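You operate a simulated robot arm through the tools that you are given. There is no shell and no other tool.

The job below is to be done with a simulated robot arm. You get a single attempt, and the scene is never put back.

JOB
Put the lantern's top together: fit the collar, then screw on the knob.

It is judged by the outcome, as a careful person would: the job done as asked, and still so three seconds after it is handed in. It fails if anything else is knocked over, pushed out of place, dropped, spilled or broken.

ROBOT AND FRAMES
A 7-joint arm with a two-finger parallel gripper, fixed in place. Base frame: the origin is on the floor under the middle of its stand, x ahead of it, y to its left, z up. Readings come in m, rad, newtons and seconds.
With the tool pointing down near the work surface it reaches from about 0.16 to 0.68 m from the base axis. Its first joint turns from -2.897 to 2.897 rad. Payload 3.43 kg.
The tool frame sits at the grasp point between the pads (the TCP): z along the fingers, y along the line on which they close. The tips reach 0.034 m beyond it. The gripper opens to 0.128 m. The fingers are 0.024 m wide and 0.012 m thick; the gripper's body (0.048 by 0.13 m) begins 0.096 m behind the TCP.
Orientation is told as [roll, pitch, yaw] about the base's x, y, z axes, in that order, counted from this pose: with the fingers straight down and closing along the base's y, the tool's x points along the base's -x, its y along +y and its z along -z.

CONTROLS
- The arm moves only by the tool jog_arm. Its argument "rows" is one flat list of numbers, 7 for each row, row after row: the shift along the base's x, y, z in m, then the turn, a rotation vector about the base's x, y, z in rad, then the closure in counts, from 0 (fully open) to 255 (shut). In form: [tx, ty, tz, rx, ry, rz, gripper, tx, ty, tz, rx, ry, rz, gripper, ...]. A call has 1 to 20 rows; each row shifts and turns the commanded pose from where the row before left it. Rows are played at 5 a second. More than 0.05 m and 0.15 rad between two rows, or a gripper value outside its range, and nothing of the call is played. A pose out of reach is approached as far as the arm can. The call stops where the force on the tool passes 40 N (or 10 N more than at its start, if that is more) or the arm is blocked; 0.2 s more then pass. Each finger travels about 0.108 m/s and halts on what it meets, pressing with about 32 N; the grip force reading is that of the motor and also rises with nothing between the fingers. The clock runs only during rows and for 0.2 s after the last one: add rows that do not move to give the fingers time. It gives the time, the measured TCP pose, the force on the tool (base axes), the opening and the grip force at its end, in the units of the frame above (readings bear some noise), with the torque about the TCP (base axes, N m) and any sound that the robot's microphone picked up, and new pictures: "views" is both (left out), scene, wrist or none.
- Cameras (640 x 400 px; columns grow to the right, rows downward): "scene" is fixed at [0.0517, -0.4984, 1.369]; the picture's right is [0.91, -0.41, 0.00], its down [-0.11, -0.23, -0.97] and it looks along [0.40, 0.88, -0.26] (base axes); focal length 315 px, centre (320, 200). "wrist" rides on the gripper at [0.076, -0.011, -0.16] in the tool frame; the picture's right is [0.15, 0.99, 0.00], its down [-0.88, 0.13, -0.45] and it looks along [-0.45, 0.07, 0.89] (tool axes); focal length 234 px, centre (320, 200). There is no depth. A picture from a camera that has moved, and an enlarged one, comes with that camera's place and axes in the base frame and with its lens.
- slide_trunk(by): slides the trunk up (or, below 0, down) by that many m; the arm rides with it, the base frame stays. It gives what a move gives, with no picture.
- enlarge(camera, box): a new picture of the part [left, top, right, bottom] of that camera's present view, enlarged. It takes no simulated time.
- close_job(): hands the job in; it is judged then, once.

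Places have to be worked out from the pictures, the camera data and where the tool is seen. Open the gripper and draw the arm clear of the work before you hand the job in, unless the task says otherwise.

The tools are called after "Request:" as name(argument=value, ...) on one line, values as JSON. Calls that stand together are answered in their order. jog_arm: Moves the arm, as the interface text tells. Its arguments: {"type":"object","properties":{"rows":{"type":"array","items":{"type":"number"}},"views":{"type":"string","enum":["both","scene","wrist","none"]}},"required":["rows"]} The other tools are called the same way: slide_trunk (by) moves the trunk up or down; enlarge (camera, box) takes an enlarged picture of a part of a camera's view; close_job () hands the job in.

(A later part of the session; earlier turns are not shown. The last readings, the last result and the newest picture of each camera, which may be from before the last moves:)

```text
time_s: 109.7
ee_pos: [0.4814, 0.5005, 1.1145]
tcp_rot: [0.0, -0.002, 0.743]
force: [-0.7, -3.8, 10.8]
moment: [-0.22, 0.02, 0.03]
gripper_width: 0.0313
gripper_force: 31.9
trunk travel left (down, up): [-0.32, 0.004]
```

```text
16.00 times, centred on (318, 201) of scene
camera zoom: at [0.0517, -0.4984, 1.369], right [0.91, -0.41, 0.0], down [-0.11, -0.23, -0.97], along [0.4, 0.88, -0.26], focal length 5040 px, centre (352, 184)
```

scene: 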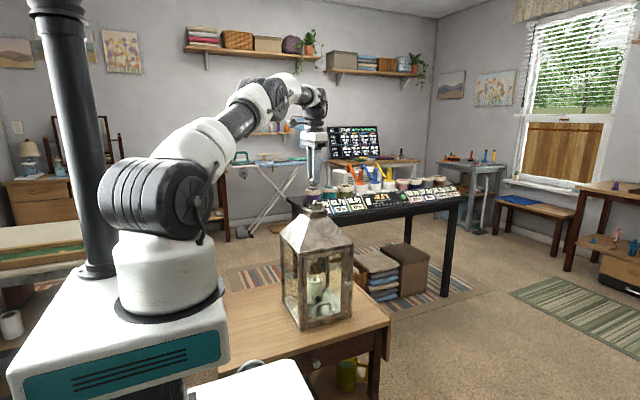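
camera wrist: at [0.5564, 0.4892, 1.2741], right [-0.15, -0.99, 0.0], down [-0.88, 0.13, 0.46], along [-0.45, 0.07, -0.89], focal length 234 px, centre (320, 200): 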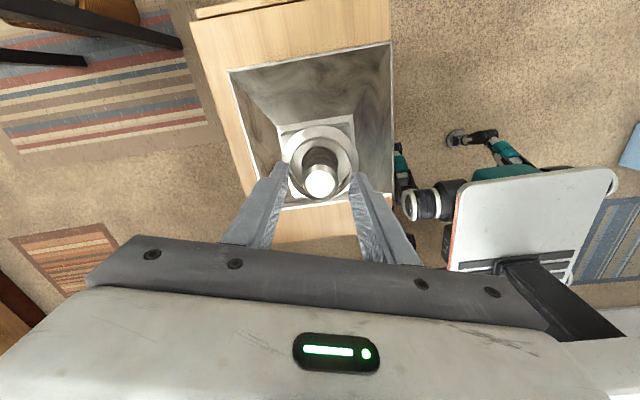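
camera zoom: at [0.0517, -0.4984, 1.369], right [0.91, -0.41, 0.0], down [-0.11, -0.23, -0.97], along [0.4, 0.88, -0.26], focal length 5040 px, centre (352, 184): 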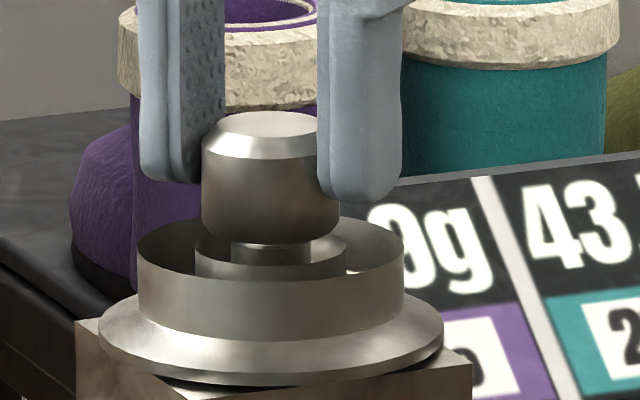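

Still drawing down (top edge 107 → 111), with an 11 N push, so I lower less. I trim −0.3 mm in y and turn 1.5 rad more.

Request:
jog_arm(rows=[0, -0.0003, 0, 0, 0, -0.15, 230, 0, 0, 0, 0, 0, -0.15, 230, 0, 0, 0, 0, 0, -0.15, 230, 0, 0, 0, 0, 0, -0.15, 230, 0, 0, 0, 0, 0, -0.15, 230, 0, 0, 0, 0, 0, -0.15, 230, 0, 0, 0, 0, 0, -0.15, 230, 0, 0, 0, 0, 0, -0.15, 230, 0, 0, 0, 0, 0, -0.15, 230, 0, 0, 0, 0, 0, -0.15, 230, 0, 0, 0, 0, 0, 0, 230], views="none")

Request:
enlarge(camera="scene", box=[306, 190, 330, 212])

```text
time_s: 112.1
ee_pos: [0.4798, 0.5003, 1.114]
tcp_rot: [0.001, 0.001, -0.755]
force: [2.3, 5.7, 12.3]
moment: [0.17, -0.06, -0.01]
gripper_width: 0.0311
gripper_force: 31.7
trunk travel left (down, up): [-0.32, 0.004]
```

```text
16.00 times, centred on (318, 201) of scene
camera zoom: at [0.0517, -0.4984, 1.369], right [0.91, -0.41, 0.0], down [-0.11, -0.23, -0.97], along [0.4, 0.88, -0.26], focal length 5040 px, centre (352, 184)
```

zoom: 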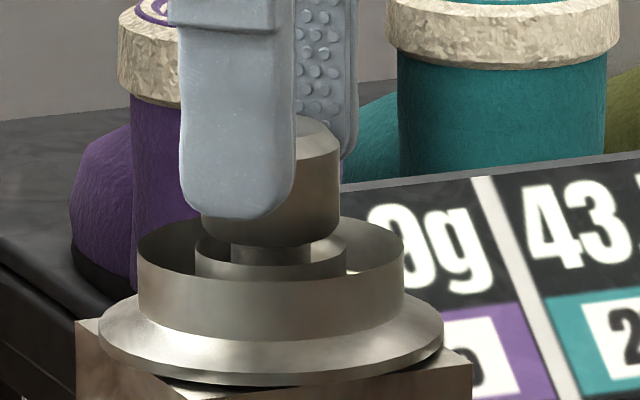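

The knob's lower edge is at about 247, so it's still going down; the push holds at 12 N. I finish this stroke without more lowering, trimming +0.3 mm in y.

Request:
jog_arm(rows=[0.0001, 0.0003, 0, 0, 0, -0.15, 230, 0, 0, 0, 0, 0, -0.15, 230, 0, 0, 0, 0, 0, -0.15, 230, 0, 0, 0, 0, 0, -0.15, 230, 0, 0, 0, 0, 0, -0.15, 230, 0, 0, 0, 0, 0, -0.15, 230, 0, 0, 0, 0, 0, -0.15, 230, 0, 0, 0, 0, 0, -0.15, 230, 0, 0, 0, 0, 0, -0.15, 230, 0, 0, 0, 0, 0, 0, 230], views="none")

Request:
enlarge(camera="scene", box=[306, 190, 330, 212])

```text
time_s: 114.3
ee_pos: [0.4809, 0.5008, 1.1139]
tcp_rot: [0.002, 0.0, -2.104]
force: [0.9, 2.0, 9.1]
moment: [0.14, -0.08, 0.0]
gripper_width: 0.0313
gripper_force: 32.4
trunk travel left (down, up): [-0.32, 0.004]
```

```text
16.00 times, centred on (318, 201) of scene
camera zoom: at [0.0517, -0.4984, 1.369], right [0.91, -0.41, 0.0], down [-0.11, -0.23, -0.97], along [0.4, 0.88, -0.26], focal length 5040 px, centre (352, 184)
```

zoom: 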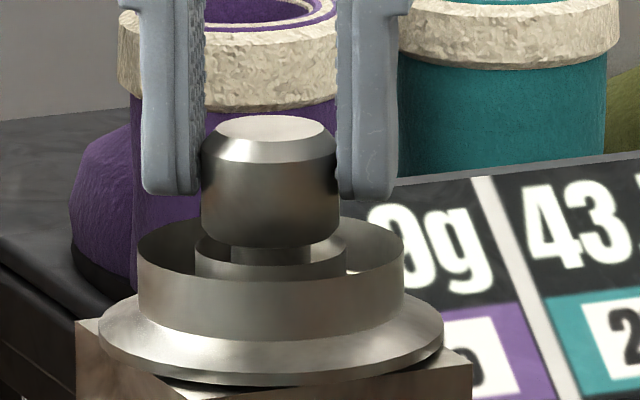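

Another ~7 px (1.6 mm) down; about 10 px (2.3 mm) remain. I open and swing back again.

Request:
jog_arm(rows=[0, 0, 0.0005, 0, 0, 0, 215, 0, 0, 0, 0, 0, 0, 190, 0, 0, 0, 0, 0, 0, 165, 0, 0, 0, 0, 0, 0, 150, 0, 0, 0, 0, 0, 0.15, 150, 0, 0, 0, 0, 0, 0.15, 150, 0, 0, 0, 0, 0, 0.15, 150, 0, 0, 0, 0, 0, 0.15, 150, 0, 0, 0, 0, 0, 0.15, 150, 0, 0, 0, 0, 0, 0.15, 150, 0, 0, 0, 0, 0, 0.15, 150, 0, 0, 0, 0, 0, 0.15, 150, 0, 0, 0, 0, 0, 0.15, 150, 0, 0, 0, 0, 0, 0.15, 150, 0, 0, 0, 0, 0, 0.15, 150, 0, 0, 0, 0, 0, 0.15, 150, 0, 0, 0, 0, 0, 0.15, 150, 0, 0, 0, 0, 0, 0.15, 150, 0, 0, 0, 0, 0, 0, 150], views="wrist")

Request:
enlarge(camera="wrist", box=[260, 120, 380, 205])

Request:
enlarge(camera="scene", box=[306, 190, 330, 212])

```text
time_s: 118.3
ee_pos: [0.4812, 0.5003, 1.114]
tcp_rot: [0.002, -0.002, -0.001]
force: [-0.1, -0.1, 0.3]
moment: [-0.01, -0.01, 0.01]
gripper_width: 0.0528
gripper_force: 0.1
trunk travel left (down, up): [-0.32, 0.004]
camera wrist: at [0.4044, 0.4891, 1.2729], right [-0.15, 0.99, 0.0], down [0.88, 0.13, 0.46], along [0.45, 0.07, -0.89], focal length 234 px, centre (320, 200)
```

wrist: 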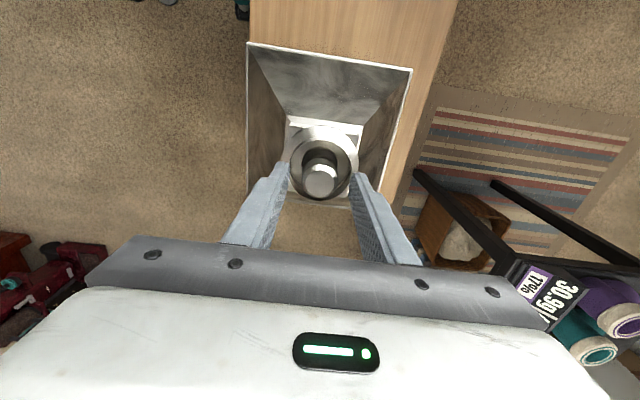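

```text
4.71 times, centred on (320, 162) of wrist
camera zoom: at [0.4044, 0.4891, 1.2729], right [-0.15, 0.99, 0.0], down [0.88, 0.13, 0.46], along [0.45, 0.07, -0.89], focal length 1102 px, centre (320, 376)
```

zoom: 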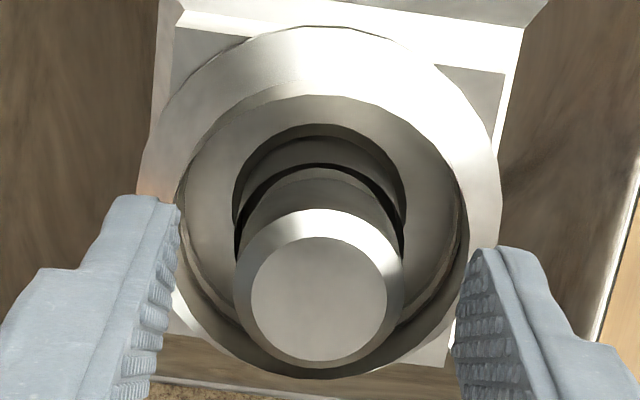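

```text
16.00 times, centred on (318, 201) of scene
camera zoom: at [0.0517, -0.4984, 1.369], right [0.91, -0.41, 0.0], down [-0.11, -0.23, -0.97], along [0.4, 0.88, -0.26], focal length 5040 px, centre (352, 184)
```

zoom: 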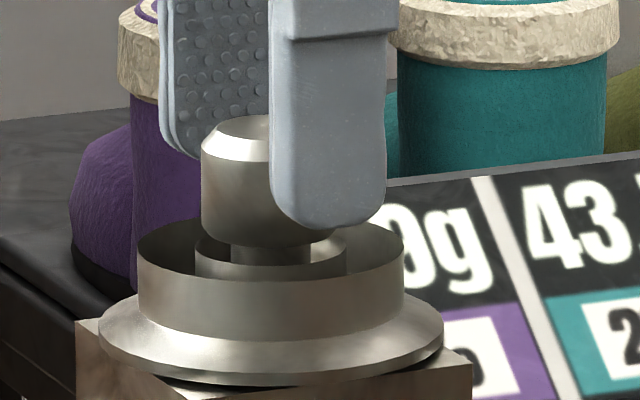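

Centred and lower again (top edge 107 → 114). I swing on to +2.85.

Request:
jog_arm(rows=[0, 0, 0, 0, 0, 0.15, 150, 0, 0, 0, 0, 0, 0.15, 150, 0, 0, 0, 0, 0, 0.15, 150, 0, 0, 0, 0, 0, 0.15, 150, 0, 0, 0, 0, 0, 0.15, 150, 0, 0, 0, 0, 0, 0.15, 150, 0, 0, 0, 0, 0, 0.15, 150, 0, 0, 0, 0, 0, 0.15, 150, 0, 0, 0, 0, 0, 0.15, 150, 0, 0, 0, 0, 0, 0.15, 150, 0, 0, 0, 0, 0, 0.15, 150, 0, 0, 0, 0, 0, 0.15, 150, 0, 0, 0, 0, 0, 0.15, 150, 0, 0, 0, 0, 0, 0.15, 150, 0, 0, 0, 0, 0, 0.15, 150, 0, 0, 0, 0, 0, 0.15, 150, 0, 0, 0, 0, 0, 0.15, 150, 0, 0, 0, 0, 0, 0.15, 150, 0, 0, 0, 0, 0, 0.15, 150, 0, 0, 0, 0, 0, 0, 150], views="wrist")

Request:
enlarge(camera="wrist", box=[260, 120, 380, 205])

```text
time_s: 122.5
ee_pos: [0.48, 0.5013, 1.1138]
tcp_rot: [0.001, -0.002, 2.847]
force: [-0.6, -0.5, 0.1]
moment: [-0.03, 0.0, 0.0]
gripper_width: 0.0524
gripper_force: 0.0
trunk travel left (down, up): [-0.32, 0.004]
camera wrist: at [0.5568, 0.4896, 1.2723], right [-0.15, -0.99, 0.0], down [-0.88, 0.13, 0.46], along [-0.45, 0.07, -0.89], focal length 234 px, centre (320, 200)
```

wrist: 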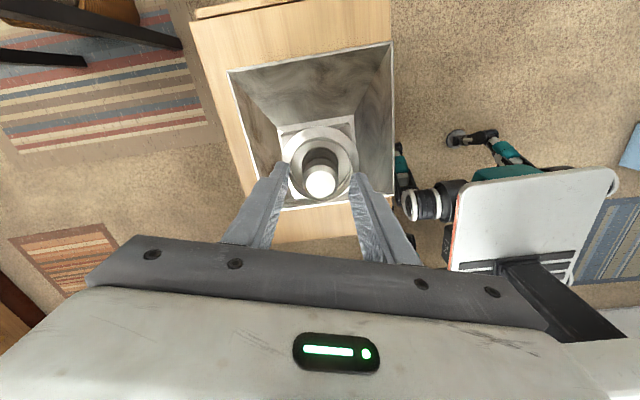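

```text
4.71 times, centred on (320, 162) of wrist
camera zoom: at [0.5568, 0.4896, 1.2723], right [-0.15, -0.99, 0.0], down [-0.88, 0.13, 0.46], along [-0.45, 0.07, -0.89], focal length 1102 px, centre (320, 376)
```

zoom: 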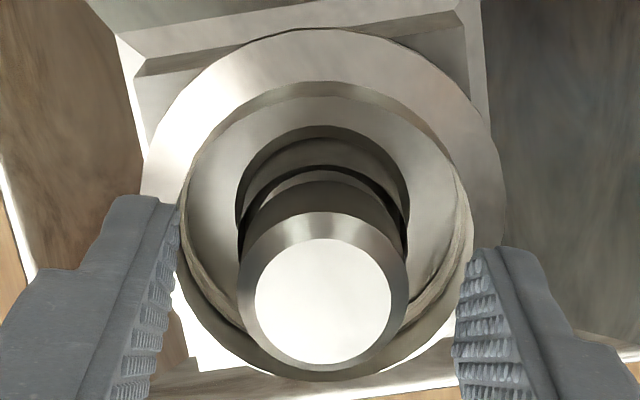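

Centring asks for −0.3 mm in y. I close on the knob and turn 2.1 rad, watching for the end stop.

Request:
jog_arm(rows=[0, -0.0003, 0, 0, 0, 0, 175, 0, 0, 0, 0, 0, 0, 190, 0, 0, 0, 0, 0, 0, 198, 0, 0, 0, 0, 0, 0, 215, 0, 0, -0.0004, 0, 0, 0, 230, 0, 0, -4e-05, 0, 0, -0.15, 230, 0, 0, -4e-05, 0, 0, -0.15, 230, 0, 0, -4e-05, 0, 0, -0.15, 230, 0, 0, -4e-05, 0, 0, -0.15, 230, 0, 0, -4e-05, 0, 0, -0.15, 230, 0, 0, -4e-05, 0, 0, -0.15, 230, 0, 0, -4e-05, 0, 0, -0.15, 230, 0, 0, -4e-05, 0, 0, -0.15, 230, 0, 0, -4e-05, 0, 0, -0.15, 230, 0, 0, -4e-05, 0, 0, -0.15, 230, 0, 0, -4e-05, 0, 0, -0.15, 230, 0, 0, -4e-05, 0, 0, -0.15, 230, 0, 0, -4e-05, 0, 0, -0.15, 230, 0, 0, -4e-05, 0, 0, -0.15, 230], views="none")

Request:
enlarge(camera="scene", box=[306, 190, 330, 212])

```text
time_s: 126.5
ee_pos: [0.48, 0.5005, 1.1135]
tcp_rot: [0.002, -0.001, 0.744]
force: [-2.0, -1.9, -3.2]
moment: [-0.09, 0.07, 0.03]
gripper_width: 0.0299
gripper_force: 32.2
trunk travel left (down, up): [-0.32, 0.004]
```

```text
16.00 times, centred on (318, 201) of scene
camera zoom: at [0.0517, -0.4984, 1.369], right [0.91, -0.41, 0.0], down [-0.11, -0.23, -0.97], along [0.4, 0.88, -0.26], focal length 5040 px, centre (352, 184)
```

zoom: 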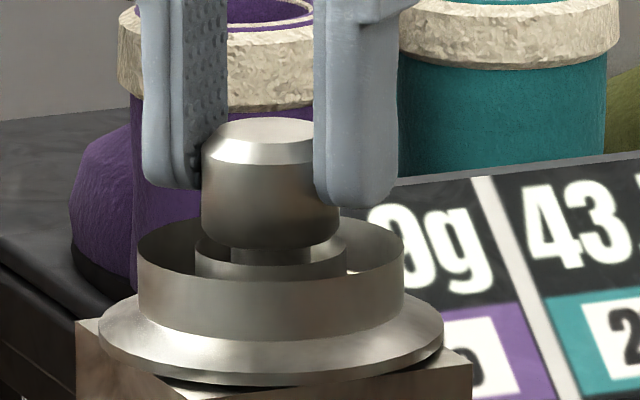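

The thread is pulling the tool down (Fz −3 N), and the knob is lower again (top edge 117). I lower 0.4 mm to catch up and keep turning 1.5 rad with 0.055 mm per row.

Request:
jog_arm(rows=[-0.0001, -0.0001, -0.0004, 0, 0, 0, 230, 0, 0, -5.5e-05, 0, 0, -0.15, 230, 0, 0, -5.5e-05, 0, 0, -0.15, 230, 0, 0, -5.5e-05, 0, 0, -0.15, 230, 0, 0, -5.5e-05, 0, 0, -0.15, 230, 0, 0, -5.5e-05, 0, 0, -0.15, 230, 0, 0, -5.5e-05, 0, 0, -0.15, 230, 0, 0, -5.5e-05, 0, 0, -0.15, 230, 0, 0, -5.5e-05, 0, 0, -0.15, 230, 0, 0, -5.5e-05, 0, 0, -0.15, 230, 0, 0, -5.5e-05, 0, 0, -0.15, 230, 0, 0, 0, 0, 0, 0, 230], views="none")

Request:
enlarge(camera="scene", box=[306, 190, 330, 212])

```text
time_s: 129.1
ee_pos: [0.4813, 0.5012, 1.1117]
tcp_rot: [0.002, -0.003, -0.753]
force: [-0.2, 0.0, 7.3]
moment: [-0.01, 0.01, -0.04]
gripper_width: 0.0293
gripper_force: 32.2
trunk travel left (down, up): [-0.32, 0.004]
```

```text
16.00 times, centred on (318, 201) of scene
camera zoom: at [0.0517, -0.4984, 1.369], right [0.91, -0.41, 0.0], down [-0.11, -0.23, -0.97], along [0.4, 0.88, -0.26], focal length 5040 px, centre (352, 184)
```

zoom: 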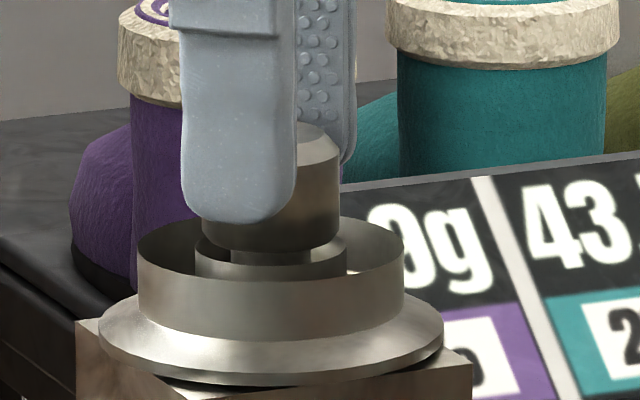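

Loads are small and balanced; the knob's lower edge is at about 252. I continue to yaw −2.1.

Request:
jog_arm(rows=[0, 0, -4e-05, 0, 0, -0.15, 230, 0, 0, -4e-05, 0, 0, -0.15, 230, 0, 0, -4e-05, 0, 0, -0.15, 230, 0, 0, -4e-05, 0, 0, -0.15, 230, 0, 0, -4e-05, 0, 0, -0.15, 230, 0, 0, -4e-05, 0, 0, -0.15, 230, 0, 0, -4e-05, 0, 0, -0.15, 230, 0, 0, -4e-05, 0, 0, -0.15, 230, 0, 0, -4e-05, 0, 0, -0.15, 230, 0, 0, 0, 0, 0, 0, 230], views="none")

Request:
enlarge(camera="scene", box=[306, 190, 330, 212])

```text
time_s: 131.3
ee_pos: [0.4803, 0.5009, 1.1115]
tcp_rot: [0.0, -0.002, -2.103]
force: [1.3, -0.7, 0.3]
moment: [0.0, -0.01, 0.27]
gripper_width: 0.0312
gripper_force: 32.6
trunk travel left (down, up): [-0.32, 0.004]
```

```text
16.00 times, centred on (318, 201) of scene
camera zoom: at [0.0517, -0.4984, 1.369], right [0.91, -0.41, 0.0], down [-0.11, -0.23, -0.97], along [0.4, 0.88, -0.26], focal length 5040 px, centre (352, 184)
```

zoom: 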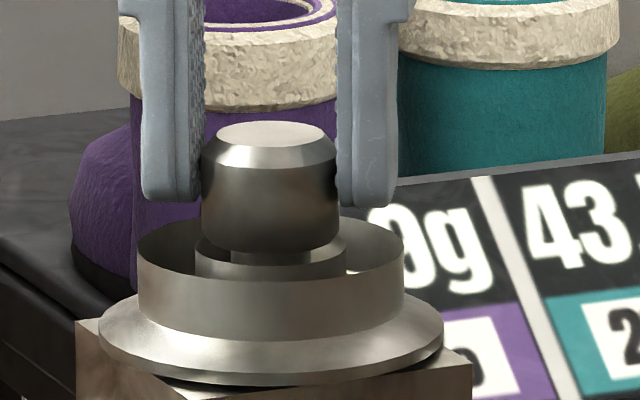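

Torque about z has come up to 0.27 N m while the push dropped to zero, so the knob is meeting its seat. To check it's properly tight I regrip at yaw 0 (limit is near here) and try a further turn.

Request:
jog_arm(rows=[0, 0, 0, 0, 0, 0, 215, 0, 0, 0, 0, 0, 0, 190, 0, 0, 0, 0, 0, 0, 165, 0, 0, 0, 0, 0, 0, 150, 0, 0, 0, 0, 0, 0.15, 150, 0, 0, 0, 0, 0, 0.15, 150, 0, 0, 0, 0, 0, 0.15, 150, 0, 0, 0, 0, 0, 0.15, 150, 0, 0, 0, 0, 0, 0.15, 150, 0, 0, 0, 0, 0, 0.15, 150, 0, 0, 0, 0, 0, 0.15, 150, 0, 0, 0, 0, 0, 0.15, 150, 0, 0, 0, 0, 0, 0.15, 150, 0, 0, 0, 0, 0, 0.15, 150, 0, 0, 0, 0, 0, 0.15, 150, 0, 0, 0, 0, 0, 0.15, 150, 0, 0, 0, 0, 0, 0.15, 150, 0, 0, 0, 0, 0, 0.15, 150, 0, 0, 0, 0, 0, 0, 150], views="wrist")

Request:
enlarge(camera="wrist", box=[260, 120, 380, 205])

Request:
enlarge(camera="scene", box=[306, 190, 330, 212])

```text
time_s: 135.3
ee_pos: [0.4814, 0.501, 1.1118]
tcp_rot: [0.0, -0.003, 0.001]
force: [0.1, -0.3, -0.2]
moment: [0.0, -0.02, 0.0]
gripper_width: 0.0527
gripper_force: 0.1
trunk travel left (down, up): [-0.32, 0.004]
camera wrist: at [0.405, 0.4888, 1.2707], right [-0.15, 0.99, 0.0], down [0.88, 0.13, 0.46], along [0.45, 0.07, -0.89], focal length 234 px, centre (320, 200)
```

wrist: 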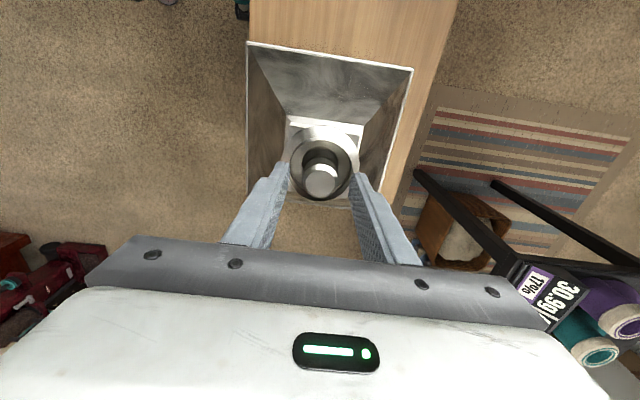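

```text
4.71 times, centred on (320, 162) of wrist
camera zoom: at [0.405, 0.4888, 1.2707], right [-0.15, 0.99, 0.0], down [0.88, 0.13, 0.46], along [0.45, 0.07, -0.89], focal length 1102 px, centre (320, 376)
```

zoom: 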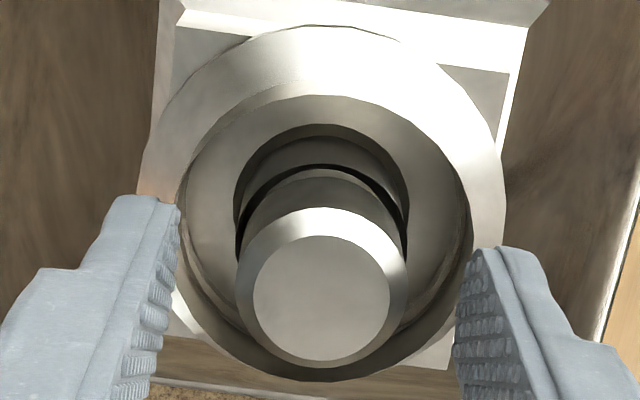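

```text
16.00 times, centred on (318, 201) of scene
camera zoom: at [0.0517, -0.4984, 1.369], right [0.91, -0.41, 0.0], down [-0.11, -0.23, -0.97], along [0.4, 0.88, -0.26], focal length 5040 px, centre (352, 184)
```

zoom: 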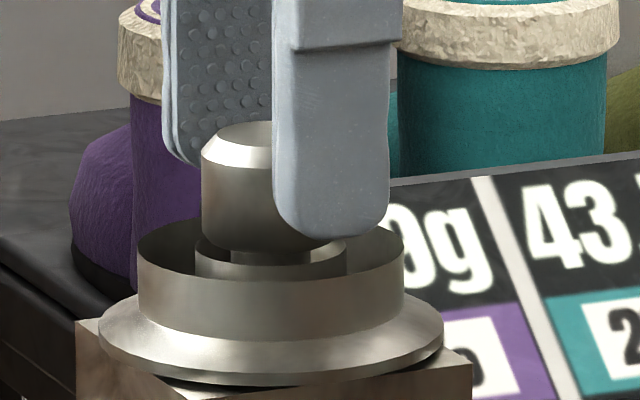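

The knob has come down 26 px (6 mm) in all and nearly sits on the shoulder. I regrip here and turn in small bites to see whether it tightens at once.

Request:
jog_arm(rows=[0, 0, 0, 0, 0, 0, 175, 0, 0, 0, 0, 0, 0, 190, 0, 0, 0, 0, 0, 0, 198, 0, 0, 0, 0, 0, 0, 215, 0, 0, -0.0003, 0, 0, 0, 230, 0, 0, 0, 0, 0, -0.15, 230, 0, 0, 0, 0, 0, -0.15, 230, 0, 0, 0, 0, 0, 0, 230], views="none")

Request:
jog_arm(rows=[0, 0, 0, 0, 0, -0.1, 230, 0, 0, 0, 0, 0, -0.1, 230, 0, 0, 0, 0, 0, 0, 230], views="none")

```text
time_s: 137.1
ee_pos: [0.4812, 0.5008, 1.112]
tcp_rot: [0.002, -0.001, -0.302]
force: [0.4, -3.7, 1.8]
moment: [-0.09, -0.01, 0.58]
gripper_width: 0.0304
gripper_force: 32.3
trunk travel left (down, up): [-0.32, 0.004]
```

```text
time_s: 137.9
ee_pos: [0.4813, 0.5006, 1.1111]
tcp_rot: [0.001, -0.001, -0.504]
force: [-1.0, -0.9, 0.4]
moment: [0.0, 0.01, 0.38]
gripper_width: 0.0315
gripper_force: 31.8
trunk travel left (down, up): [-0.32, 0.004]
```

The torque jumped to 0.58 N m and the pads then slipped at 0.38, so the knob is tight. I open the fingers, and check the assembly and the lantern's footing.

Request:
jog_arm(rows=[0, 0, 0, 0, 0, 0, 215, 0, 0, 0, 0, 0, 0, 195, 0, 0, 0, 0, 0, 0, 170, 0, 0, 0, 0, 0, 0, 140, 0, 0, 0, 0, 0, 0, 120, 0, 0, 0.01, 0, 0, 0, 120, 0, 0, 0.02, 0, 0, 0, 120, 0, 0, 0.03, 0, 0, 0, 120, 0, 0, 0.02, 0, 0, 0, 120, 0, 0, 0, 0, 0, 0, 120], views="both")

Request:
enlarge(camera="scene", box=[306, 190, 330, 212])

Request:
enlarge(camera="scene", box=[270, 290, 360, 340])

Request:
enlarge(camera="wrist", box=[230, 40, 410, 210])

```text
time_s: 140.1
ee_pos: [0.4811, 0.5013, 1.1921]
tcp_rot: [0.0, 0.001, -0.501]
force: [-0.1, -0.5, -0.2]
moment: [0.01, -0.02, 0.0]
gripper_width: 0.0678
gripper_force: 0.0
trunk travel left (down, up): [-0.32, 0.004]
camera wrist: at [0.4083, 0.5262, 1.3507], right [0.35, 0.94, 0.0], down [0.83, -0.31, 0.46], along [0.43, -0.16, -0.89], focal length 234 px, centre (320, 200)
```

scene: 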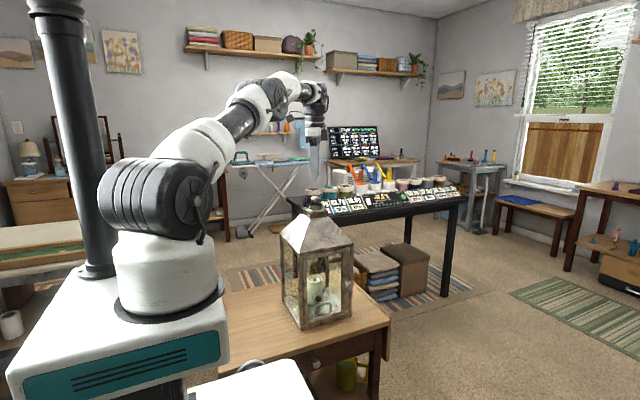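
wrist: 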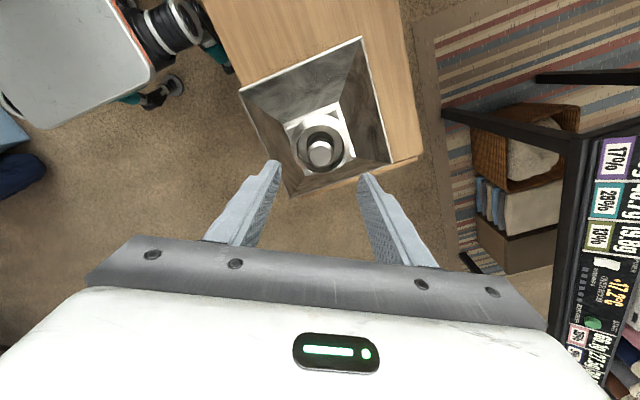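

```text
16.00 times, centred on (318, 201) of scene
camera zoom: at [0.0517, -0.4984, 1.369], right [0.91, -0.41, 0.0], down [-0.11, -0.23, -0.97], along [0.4, 0.88, -0.26], focal length 5040 px, centre (352, 184)
```

zoom: 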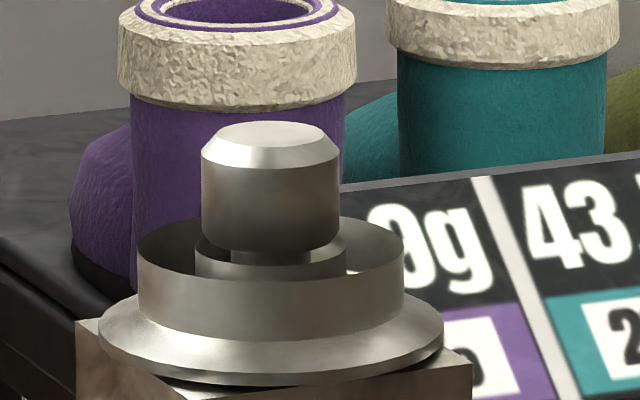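

```text
7.11 times, centred on (315, 315) of scene
camera zoom: at [0.0517, -0.4984, 1.369], right [0.91, -0.41, 0.0], down [-0.11, -0.23, -0.97], along [0.4, 0.88, -0.26], focal length 2240 px, centre (356, -618)
```

zoom: 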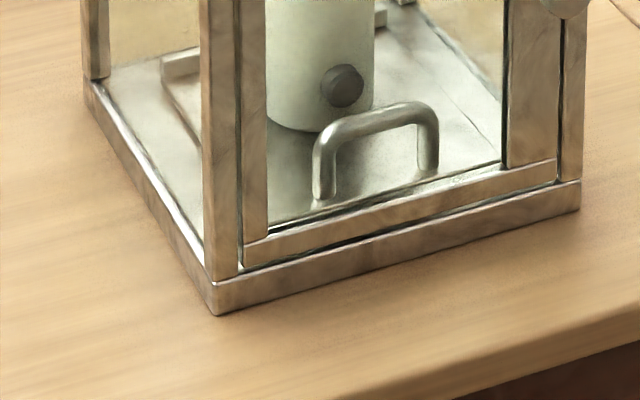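

```text
2.35 times, centred on (320, 125) of wrist
camera zoom: at [0.4083, 0.5262, 1.3507], right [0.35, 0.94, 0.0], down [0.83, -0.31, 0.46], along [0.43, -0.16, -0.89], focal length 551 px, centre (320, 376)
```

zoom: 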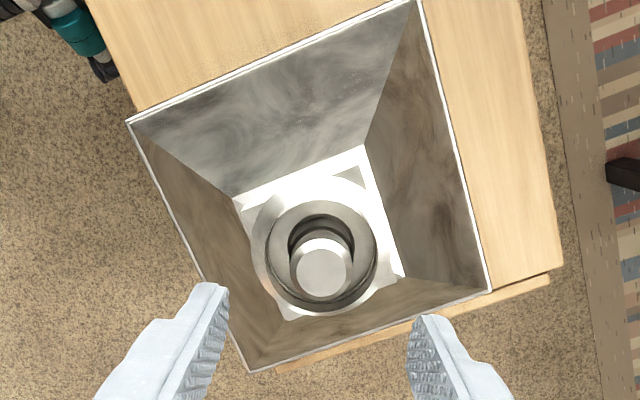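

The lantern's base corner is where it started and the stack is upright. I zoom in further to see whether any gap remains between the knob and the shoulder.

Request:
enlarge(camera="scene", box=[311, 198, 325, 208])

Request:
enlarge(camera="wrist", box=[300, 125, 340, 175])

```text
16.00 times, centred on (318, 203) of scene
camera zoom: at [0.0517, -0.4984, 1.369], right [0.91, -0.41, 0.0], down [-0.11, -0.23, -0.97], along [0.4, 0.88, -0.26], focal length 5040 px, centre (352, 152)
```

zoom: 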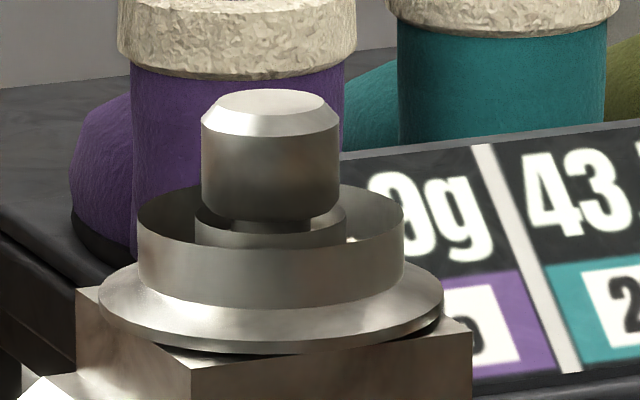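

```text
8.00 times, centred on (320, 150) of wrist
camera zoom: at [0.4083, 0.5262, 1.3507], right [0.35, 0.94, 0.0], down [0.83, -0.31, 0.46], along [0.43, -0.16, -0.89], focal length 1873 px, centre (320, 600)
```

zoom: 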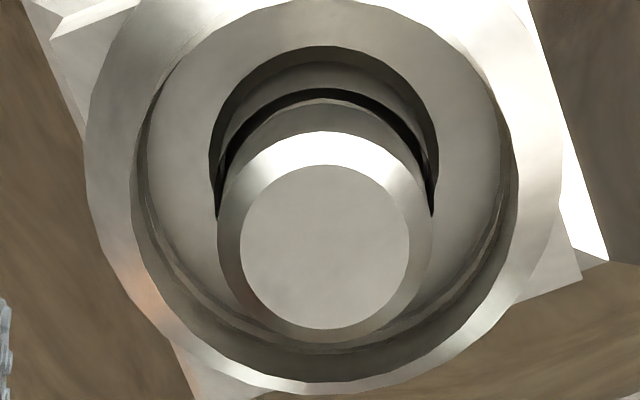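

The knob went down 6.0 mm, i.e. three turns at ~2 mm, then stopped hard. I also want to be sure that the collar's flange is flush on the neck, so I zoom on its lower edge.

Request:
enlarge(camera="scene", box=[302, 200, 338, 222])

Request:
enlarge(camera="scene", box=[305, 202, 330, 217])

```text
16.00 times, centred on (320, 211) of scene
camera zoom: at [0.0517, -0.4984, 1.369], right [0.91, -0.41, 0.0], down [-0.11, -0.23, -0.97], along [0.4, 0.88, -0.26], focal length 5040 px, centre (320, 24)
```

zoom: 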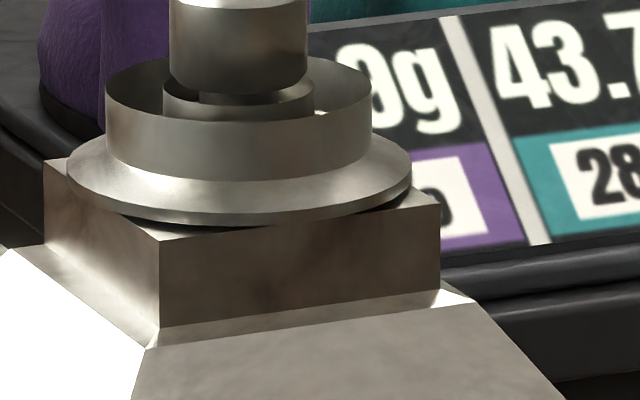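

```text
16.00 times, centred on (318, 210) of scene
camera zoom: at [0.0517, -0.4984, 1.369], right [0.91, -0.41, 0.0], down [-0.11, -0.23, -0.97], along [0.4, 0.88, -0.26], focal length 5040 px, centre (360, 48)
```

zoom: 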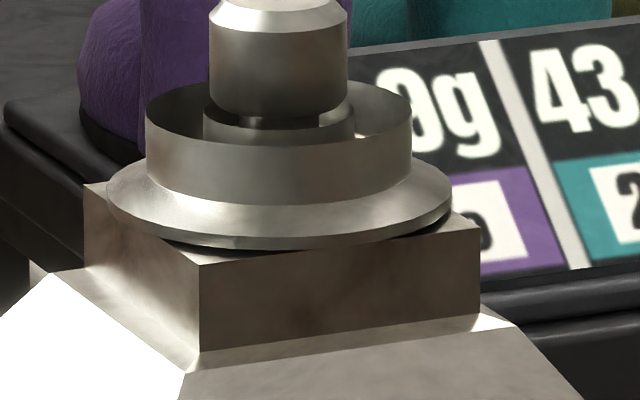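

There is a dark crescent under the flange's right side, so I can't rule out a gap of a millimetre or two. I'll inspect from a low side angle with the wrist camera: back off toward −x at height, open wide, and tilt the tool forward.

Request:
jog_arm(rows=[-0.03, 0, 0.01, 0, 0, 0.12, 60, -0.04, 0, 0, 0, 0, 0.13, 30, -0.035, 0, 0, 0, 0, 0.13, 0, 0, 0, 0, 0, 0, 0.12, 0, 0, 0, 0, 0, -0.13, 0, 0, 0, 0, 0, 0, -0.13, 0, 0, 0, 0, 0, 0, -0.13, 0, 0, 0, 0, 0, 0, -0.13, 0, 0, 0, 0, 0, 0, -0.13, 0, 0, 0, 0, 0, 0, -0.13, 0, 0, 0, 0, 0, 0, 0, 0, 0], views="both")

```text
time_s: 142.5
ee_pos: [0.3762, 0.5019, 1.202]
tcp_rot: [0.004, -0.782, -0.003]
force: [-0.9, 0.3, -0.2]
moment: [0.02, -0.04, 0.01]
gripper_width: 0.128
gripper_force: 0.0
trunk travel left (down, up): [-0.32, 0.004]
camera wrist: at [0.2094, 0.4893, 1.2607], right [-0.1, 0.99, -0.1], down [0.3, 0.13, 0.94], along [0.95, 0.07, -0.31], focal length 234 px, centre (320, 200)
```

scene: 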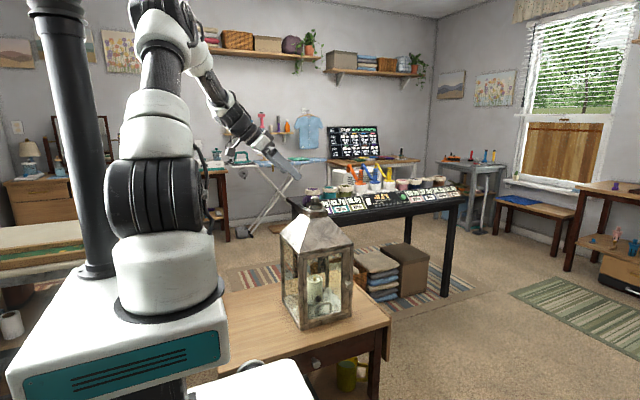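
wrist: 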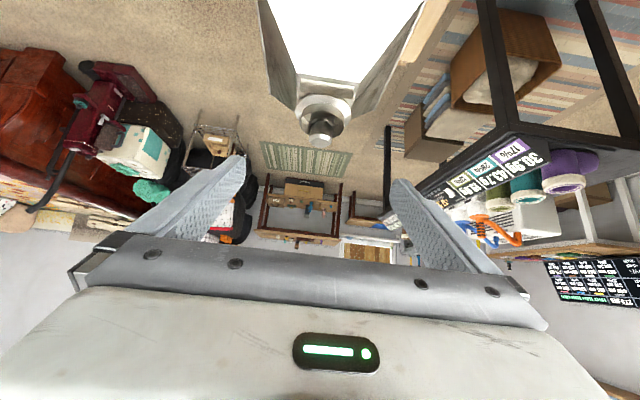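

The lantern top is in view (image upside down). I back off a little more and lower 0.15 m for a nearly level view of the flange and knob; the fingertips stay well above and in front of the roof.

Request:
jog_arm(rows=[-0.03, 0, -0.03, 0, 0, 0, 0, 0, 0, -0.04, 0, 0, 0, 0, 0, 0, -0.04, 0, 0, 0, 0, 0, 0, -0.04, 0, 0, 0, 0, 0, 0, 0, 0, 0, 0, 0], views="wrist")

Request:
enlarge(camera="wrist", box=[280, 130, 370, 190])

```text
time_s: 143.7
ee_pos: [0.3472, 0.5008, 1.0513]
tcp_rot: [0.003, -0.782, -0.005]
force: [0.0, 0.0, 0.1]
moment: [-0.02, -0.02, -0.03]
gripper_width: 0.1282
gripper_force: 0.0
trunk travel left (down, up): [-0.32, 0.004]
camera wrist: at [0.1795, 0.4889, 1.11], right [-0.1, 0.99, -0.1], down [0.3, 0.13, 0.94], along [0.95, 0.07, -0.31], focal length 234 px, centre (320, 200)
```

wrist: 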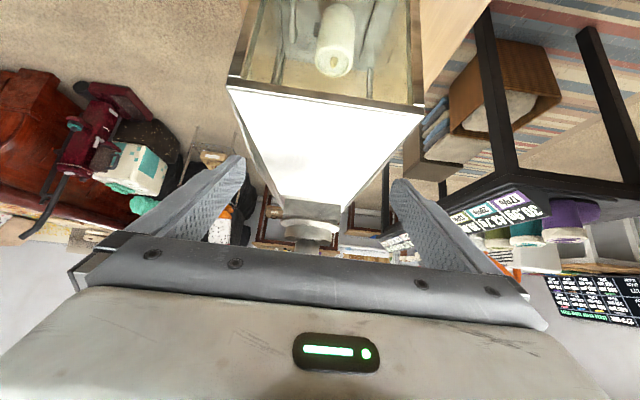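

```text
6.67 times, centred on (325, 160) of wrist
camera zoom: at [0.1795, 0.4889, 1.11], right [-0.1, 0.99, -0.1], down [0.3, 0.13, 0.94], along [0.95, 0.07, -0.31], focal length 1561 px, centre (287, 467)
```

zoom: 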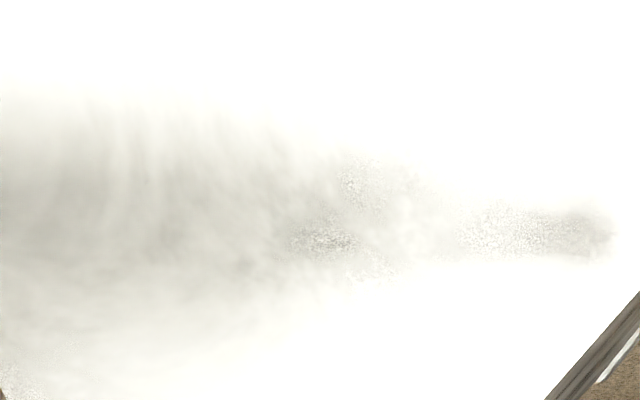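

The collar now sits lower in the picture, around (312, 230). I zoom there.

Request:
enlarge(camera="wrist", box=[275, 200, 350, 250])

Request:
enlarge(camera="wrist", box=[290, 210, 335, 242])

```text
8.00 times, centred on (312, 225) of wrist
camera zoom: at [0.1795, 0.4889, 1.11], right [-0.1, 0.99, -0.1], down [0.3, 0.13, 0.94], along [0.95, 0.07, -0.31], focal length 1873 px, centre (380, 0)
```

zoom: 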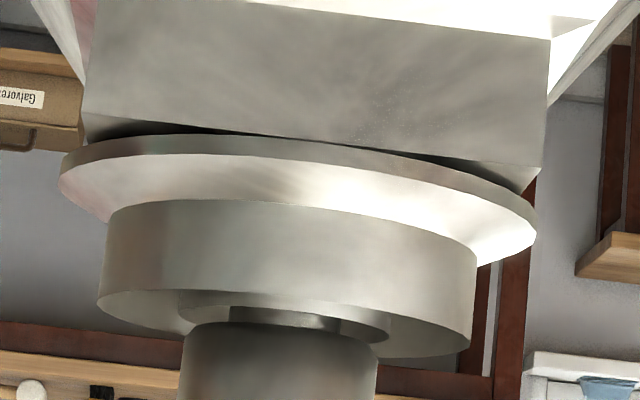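

```text
12.50 times, centred on (312, 226) of wrist
camera zoom: at [0.1795, 0.4889, 1.11], right [-0.1, 0.99, -0.1], down [0.3, 0.13, 0.94], along [0.95, 0.07, -0.31], focal length 2927 px, centre (414, -125)
```

zoom: 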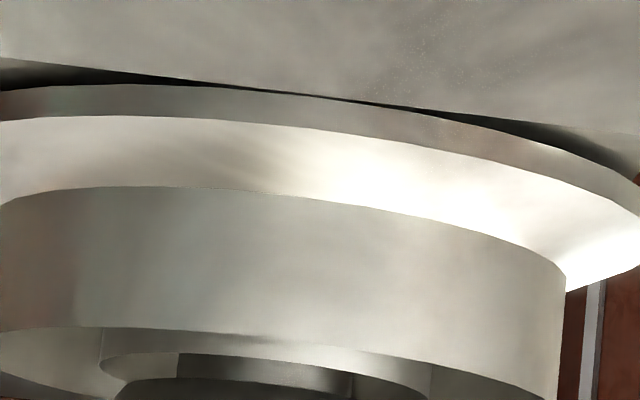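

Seen nearly level (upside down), the flange's front edge just meets the neck's edge line, where an overhanging flush flange should drop below it, so a gap of about 1 mm may remain. I lower another 4 cm to look right along the seams.

Request:
jog_arm(rows=[-0.02, 0, -0.02, 0, 0, 0, 0, 0, 0, -0.025, 0, 0, 0, 0, 0, 0, 0, 0, 0, 0, 0], views="wrist")

Request:
enlarge(camera="wrist", box=[280, 215, 350, 265])

```text
time_s: 144.5
ee_pos: [0.3277, 0.5024, 1.0065]
tcp_rot: [0.003, -0.78, -0.004]
force: [0.5, -0.4, 0.8]
moment: [-0.04, 0.03, 0.0]
gripper_width: 0.128
gripper_force: 0.1
trunk travel left (down, up): [-0.32, 0.004]
camera wrist: at [0.1608, 0.4905, 1.0658], right [-0.1, 0.99, -0.1], down [0.3, 0.13, 0.94], along [0.95, 0.07, -0.31], focal length 234 px, centre (320, 200)
```

wrist: 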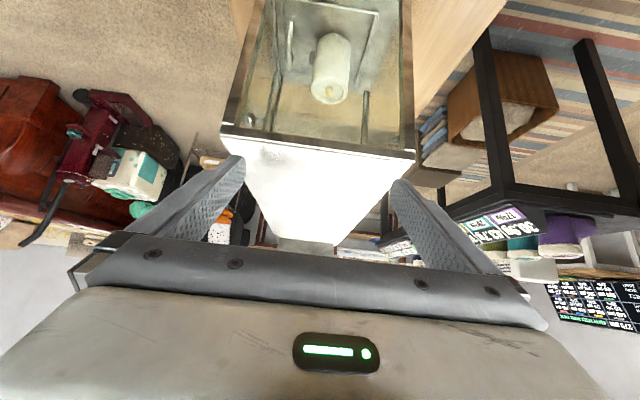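

```text
8.00 times, centred on (315, 240) of wrist
camera zoom: at [0.1608, 0.4905, 1.0658], right [-0.1, 0.99, -0.1], down [0.3, 0.13, 0.94], along [0.95, 0.07, -0.31], focal length 1873 px, centre (360, -120)
```

zoom: 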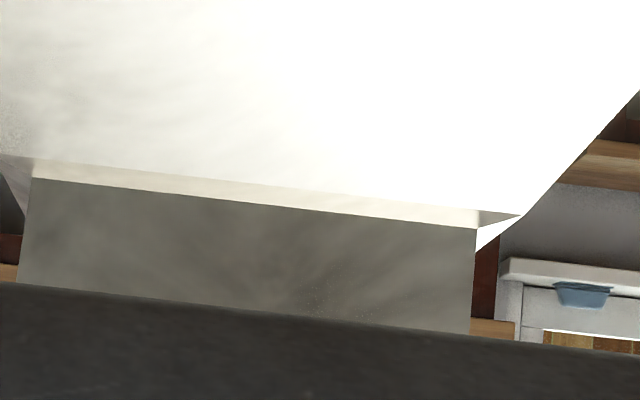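

The palm blocks the view now. I tilt another 0.3 rad so that the camera looks level, and raise the tool so it sits at the flange's height.

Request:
jog_arm(rows=[0, 0, 0.03, 0, -0.1, 0, 0, 0, 0, 0.025, 0, -0.1, 0, 0, 0, 0, 0.01, 0, -0.1, 0, 0, 0, 0, 0, 0, 0, 0, 0], views="wrist")

Request:
enlarge(camera="wrist", box=[280, 165, 350, 215])

```text
time_s: 145.7
ee_pos: [0.3622, 0.4809, 1.0805]
tcp_rot: [0.049, -1.073, -0.118]
force: [1.6, -0.8, -0.4]
moment: [-0.03, 0.0, -0.04]
gripper_width: 0.1283
gripper_force: 0.0
trunk travel left (down, up): [-0.32, 0.004]
stopped in row 4: the arm was blocked; the commanded pose is now the measured one
camera wrist: at [0.1844, 0.4825, 1.0889], right [0.0, 0.99, -0.11], down [0.03, 0.11, 0.99], along [1.0, -0.01, -0.03], focal length 234 px, centre (320, 200)
```

wrist: 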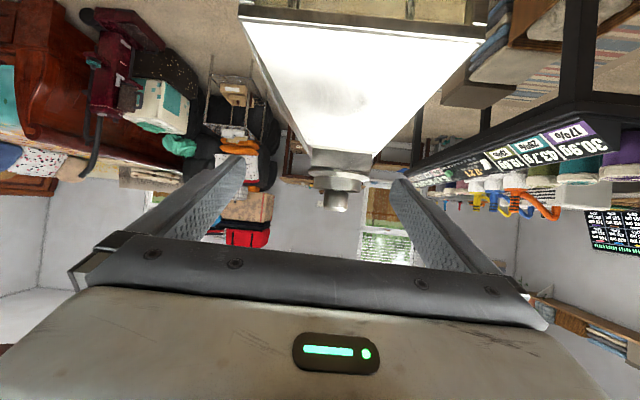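

```text
8.00 times, centred on (315, 190) of wrist
camera zoom: at [0.1844, 0.4825, 1.0889], right [0.0, 0.99, -0.11], down [0.03, 0.11, 0.99], along [1.0, -0.01, -0.03], focal length 1873 px, centre (360, 280)
```

zoom: 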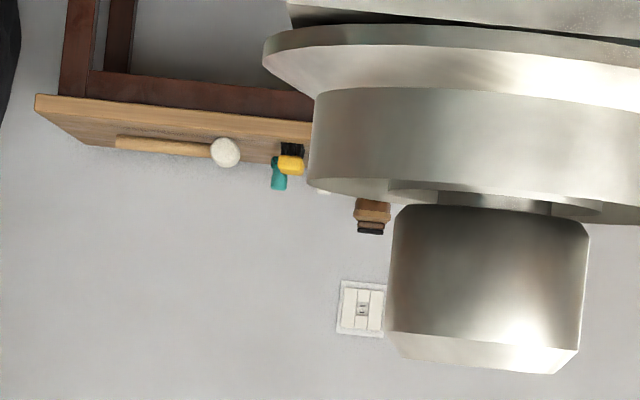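

I can see the seams now; the tool stopped at an arm limit with no contact force. I zoom in on the knob's underside and the flange edge from here.

Request:
enlarge(camera="wrist", box=[318, 180, 358, 205])

Request:
enlarge(camera="wrist", box=[308, 158, 368, 195])

```text
16.00 times, centred on (338, 192) of wrist
camera zoom: at [0.1844, 0.4825, 1.0889], right [0.0, 0.99, -0.11], down [0.03, 0.11, 0.99], along [1.0, -0.01, -0.03], focal length 3747 px, centre (32, 320)
```

zoom: 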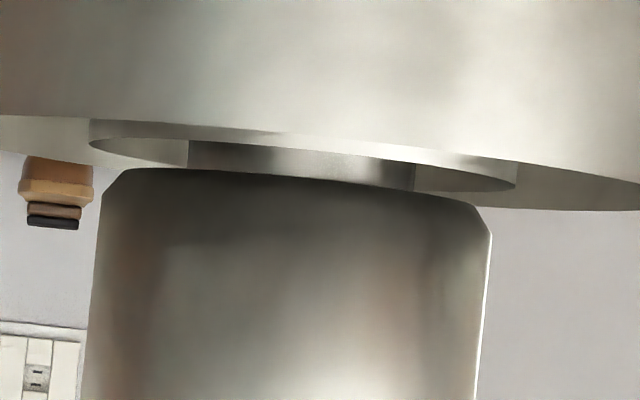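

```text
10.67 times, centred on (338, 176) of wrist
camera zoom: at [0.1844, 0.4825, 1.0889], right [0.0, 0.99, -0.11], down [0.03, 0.11, 0.99], along [1.0, -0.01, -0.03], focal length 2498 px, centre (128, 451)
```

zoom: 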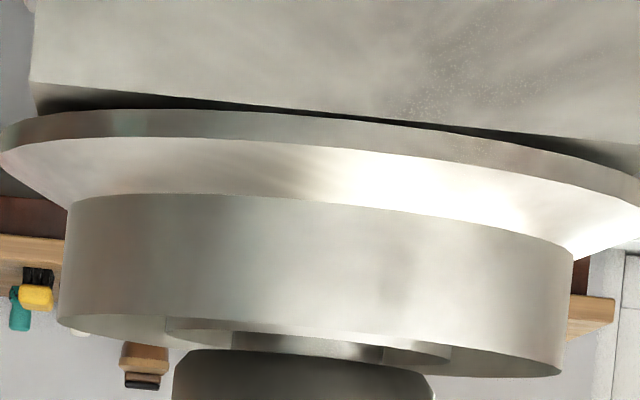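

Seen level, the dark shoulder runs right up to the knob's underside with no bright tip showing, so the knob is seated. The flange, though, looks about 0.8–1 mm proud of the neck. I'll back out, level the tool again, and then press the collar down once more to make certain of its seat.

Request:
jog_arm(rows=[-0.03, 0, 0.03, 0, 0, 0, 0, -0.02, 0, 0.045, 0, 0, 0, 0, 0, 0, 0.045, 0, 0, 0, 0, 0, 0, 0.02, 0, 0, 0.118, 0, 0, 0, 0, 0, 0.134, 0, 0, 0, 0, 0, 0, 0.134, 0, 0, 0, 0, 0, 0, 0.134, 0, 0, 0, 0, 0, 0, 0.134, 0, 0, 0, 0, 0, 0, 0.134, 0, 0, 0, 0, 0, 0, 0.134, 0, 0, 0, 0, 0, 0, 0.134, 0, 0, 0, 0, 0, 0, 0.135, 0, 0, 0, 0, 0, -0.049, 0, 0, 0, 0, 0, 0, 0, 0, 0, 0], views="both")

```text
time_s: 146.5
ee_pos: [0.3739, 0.4333, 1.1795]
tcp_rot: [0.014, -1.087, -0.224]
force: [0.0, 0.3, 0.5]
moment: [-0.06, 0.0, -0.01]
gripper_width: 0.1284
gripper_force: 0.0
trunk travel left (down, up): [-0.32, 0.004]
stopped in row 3: the arm was blocked; the commanded pose is now the measured one
camera wrist: at [0.1988, 0.4595, 1.1861], right [0.14, 0.98, -0.12], down [0.03, 0.12, 0.99], along [0.99, -0.14, -0.02], focal length 234 px, centre (320, 200)
```

scene: 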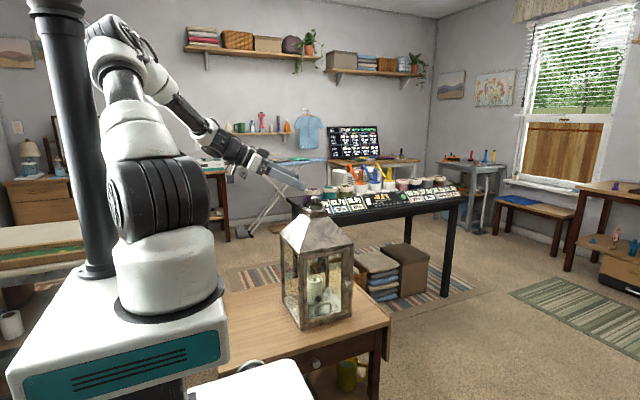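
wrist: 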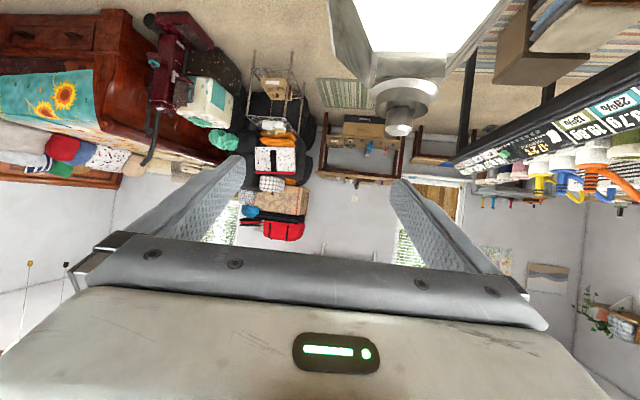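

The arm is folded against a joint limit in this tilt (no contact forces). I undo the tilt first, in place, since the tool is clear of the lantern here.

Request:
jog_arm(rows=[0, 0, 0.01, 0, 0.1, 0.05, 0, 0, 0, 0.01, 0, 0.12, 0.05, 0, 0, 0, 0.01, 0, 0.12, 0.05, 0, 0, 0, 0, 0, 0.12, 0.05, 0, 0, 0, 0, 0, 0, 0, 0], views="none")

```text
time_s: 147.7
ee_pos: [0.3759, 0.4333, 1.2103]
tcp_rot: [-0.049, -0.627, 0.029]
force: [-0.7, 0.5, -0.1]
moment: [0.02, -0.02, 0.03]
gripper_width: 0.1281
gripper_force: 0.0
trunk travel left (down, up): [-0.32, 0.004]
```

It moves freely again. I take out the rest of the tilt.

Request:
jog_arm(rows=[0, 0, 0, 0, 0, -0.029, 0, 0, 0, 0, 0, 0.125, 0, 0, 0, 0, 0, 0, 0.125, 0, 0, 0, 0, 0, 0, 0.125, 0, 0, 0, 0, 0, 0, 0.125, 0, 0, 0, 0, 0, 0, 0.127, 0, 0, 0, 0, 0, 0.049, 0, 0, 0, 0, 0, 0, 0, 0, 0, 0], views="none")

```text
time_s: 149.5
ee_pos: [0.3747, 0.4333, 1.2113]
tcp_rot: [-0.001, -0.001, -0.001]
force: [-0.7, -1.0, -1.4]
moment: [0.01, -0.02, 0.03]
gripper_width: 0.128
gripper_force: 0.0
trunk travel left (down, up): [-0.32, 0.004]
```

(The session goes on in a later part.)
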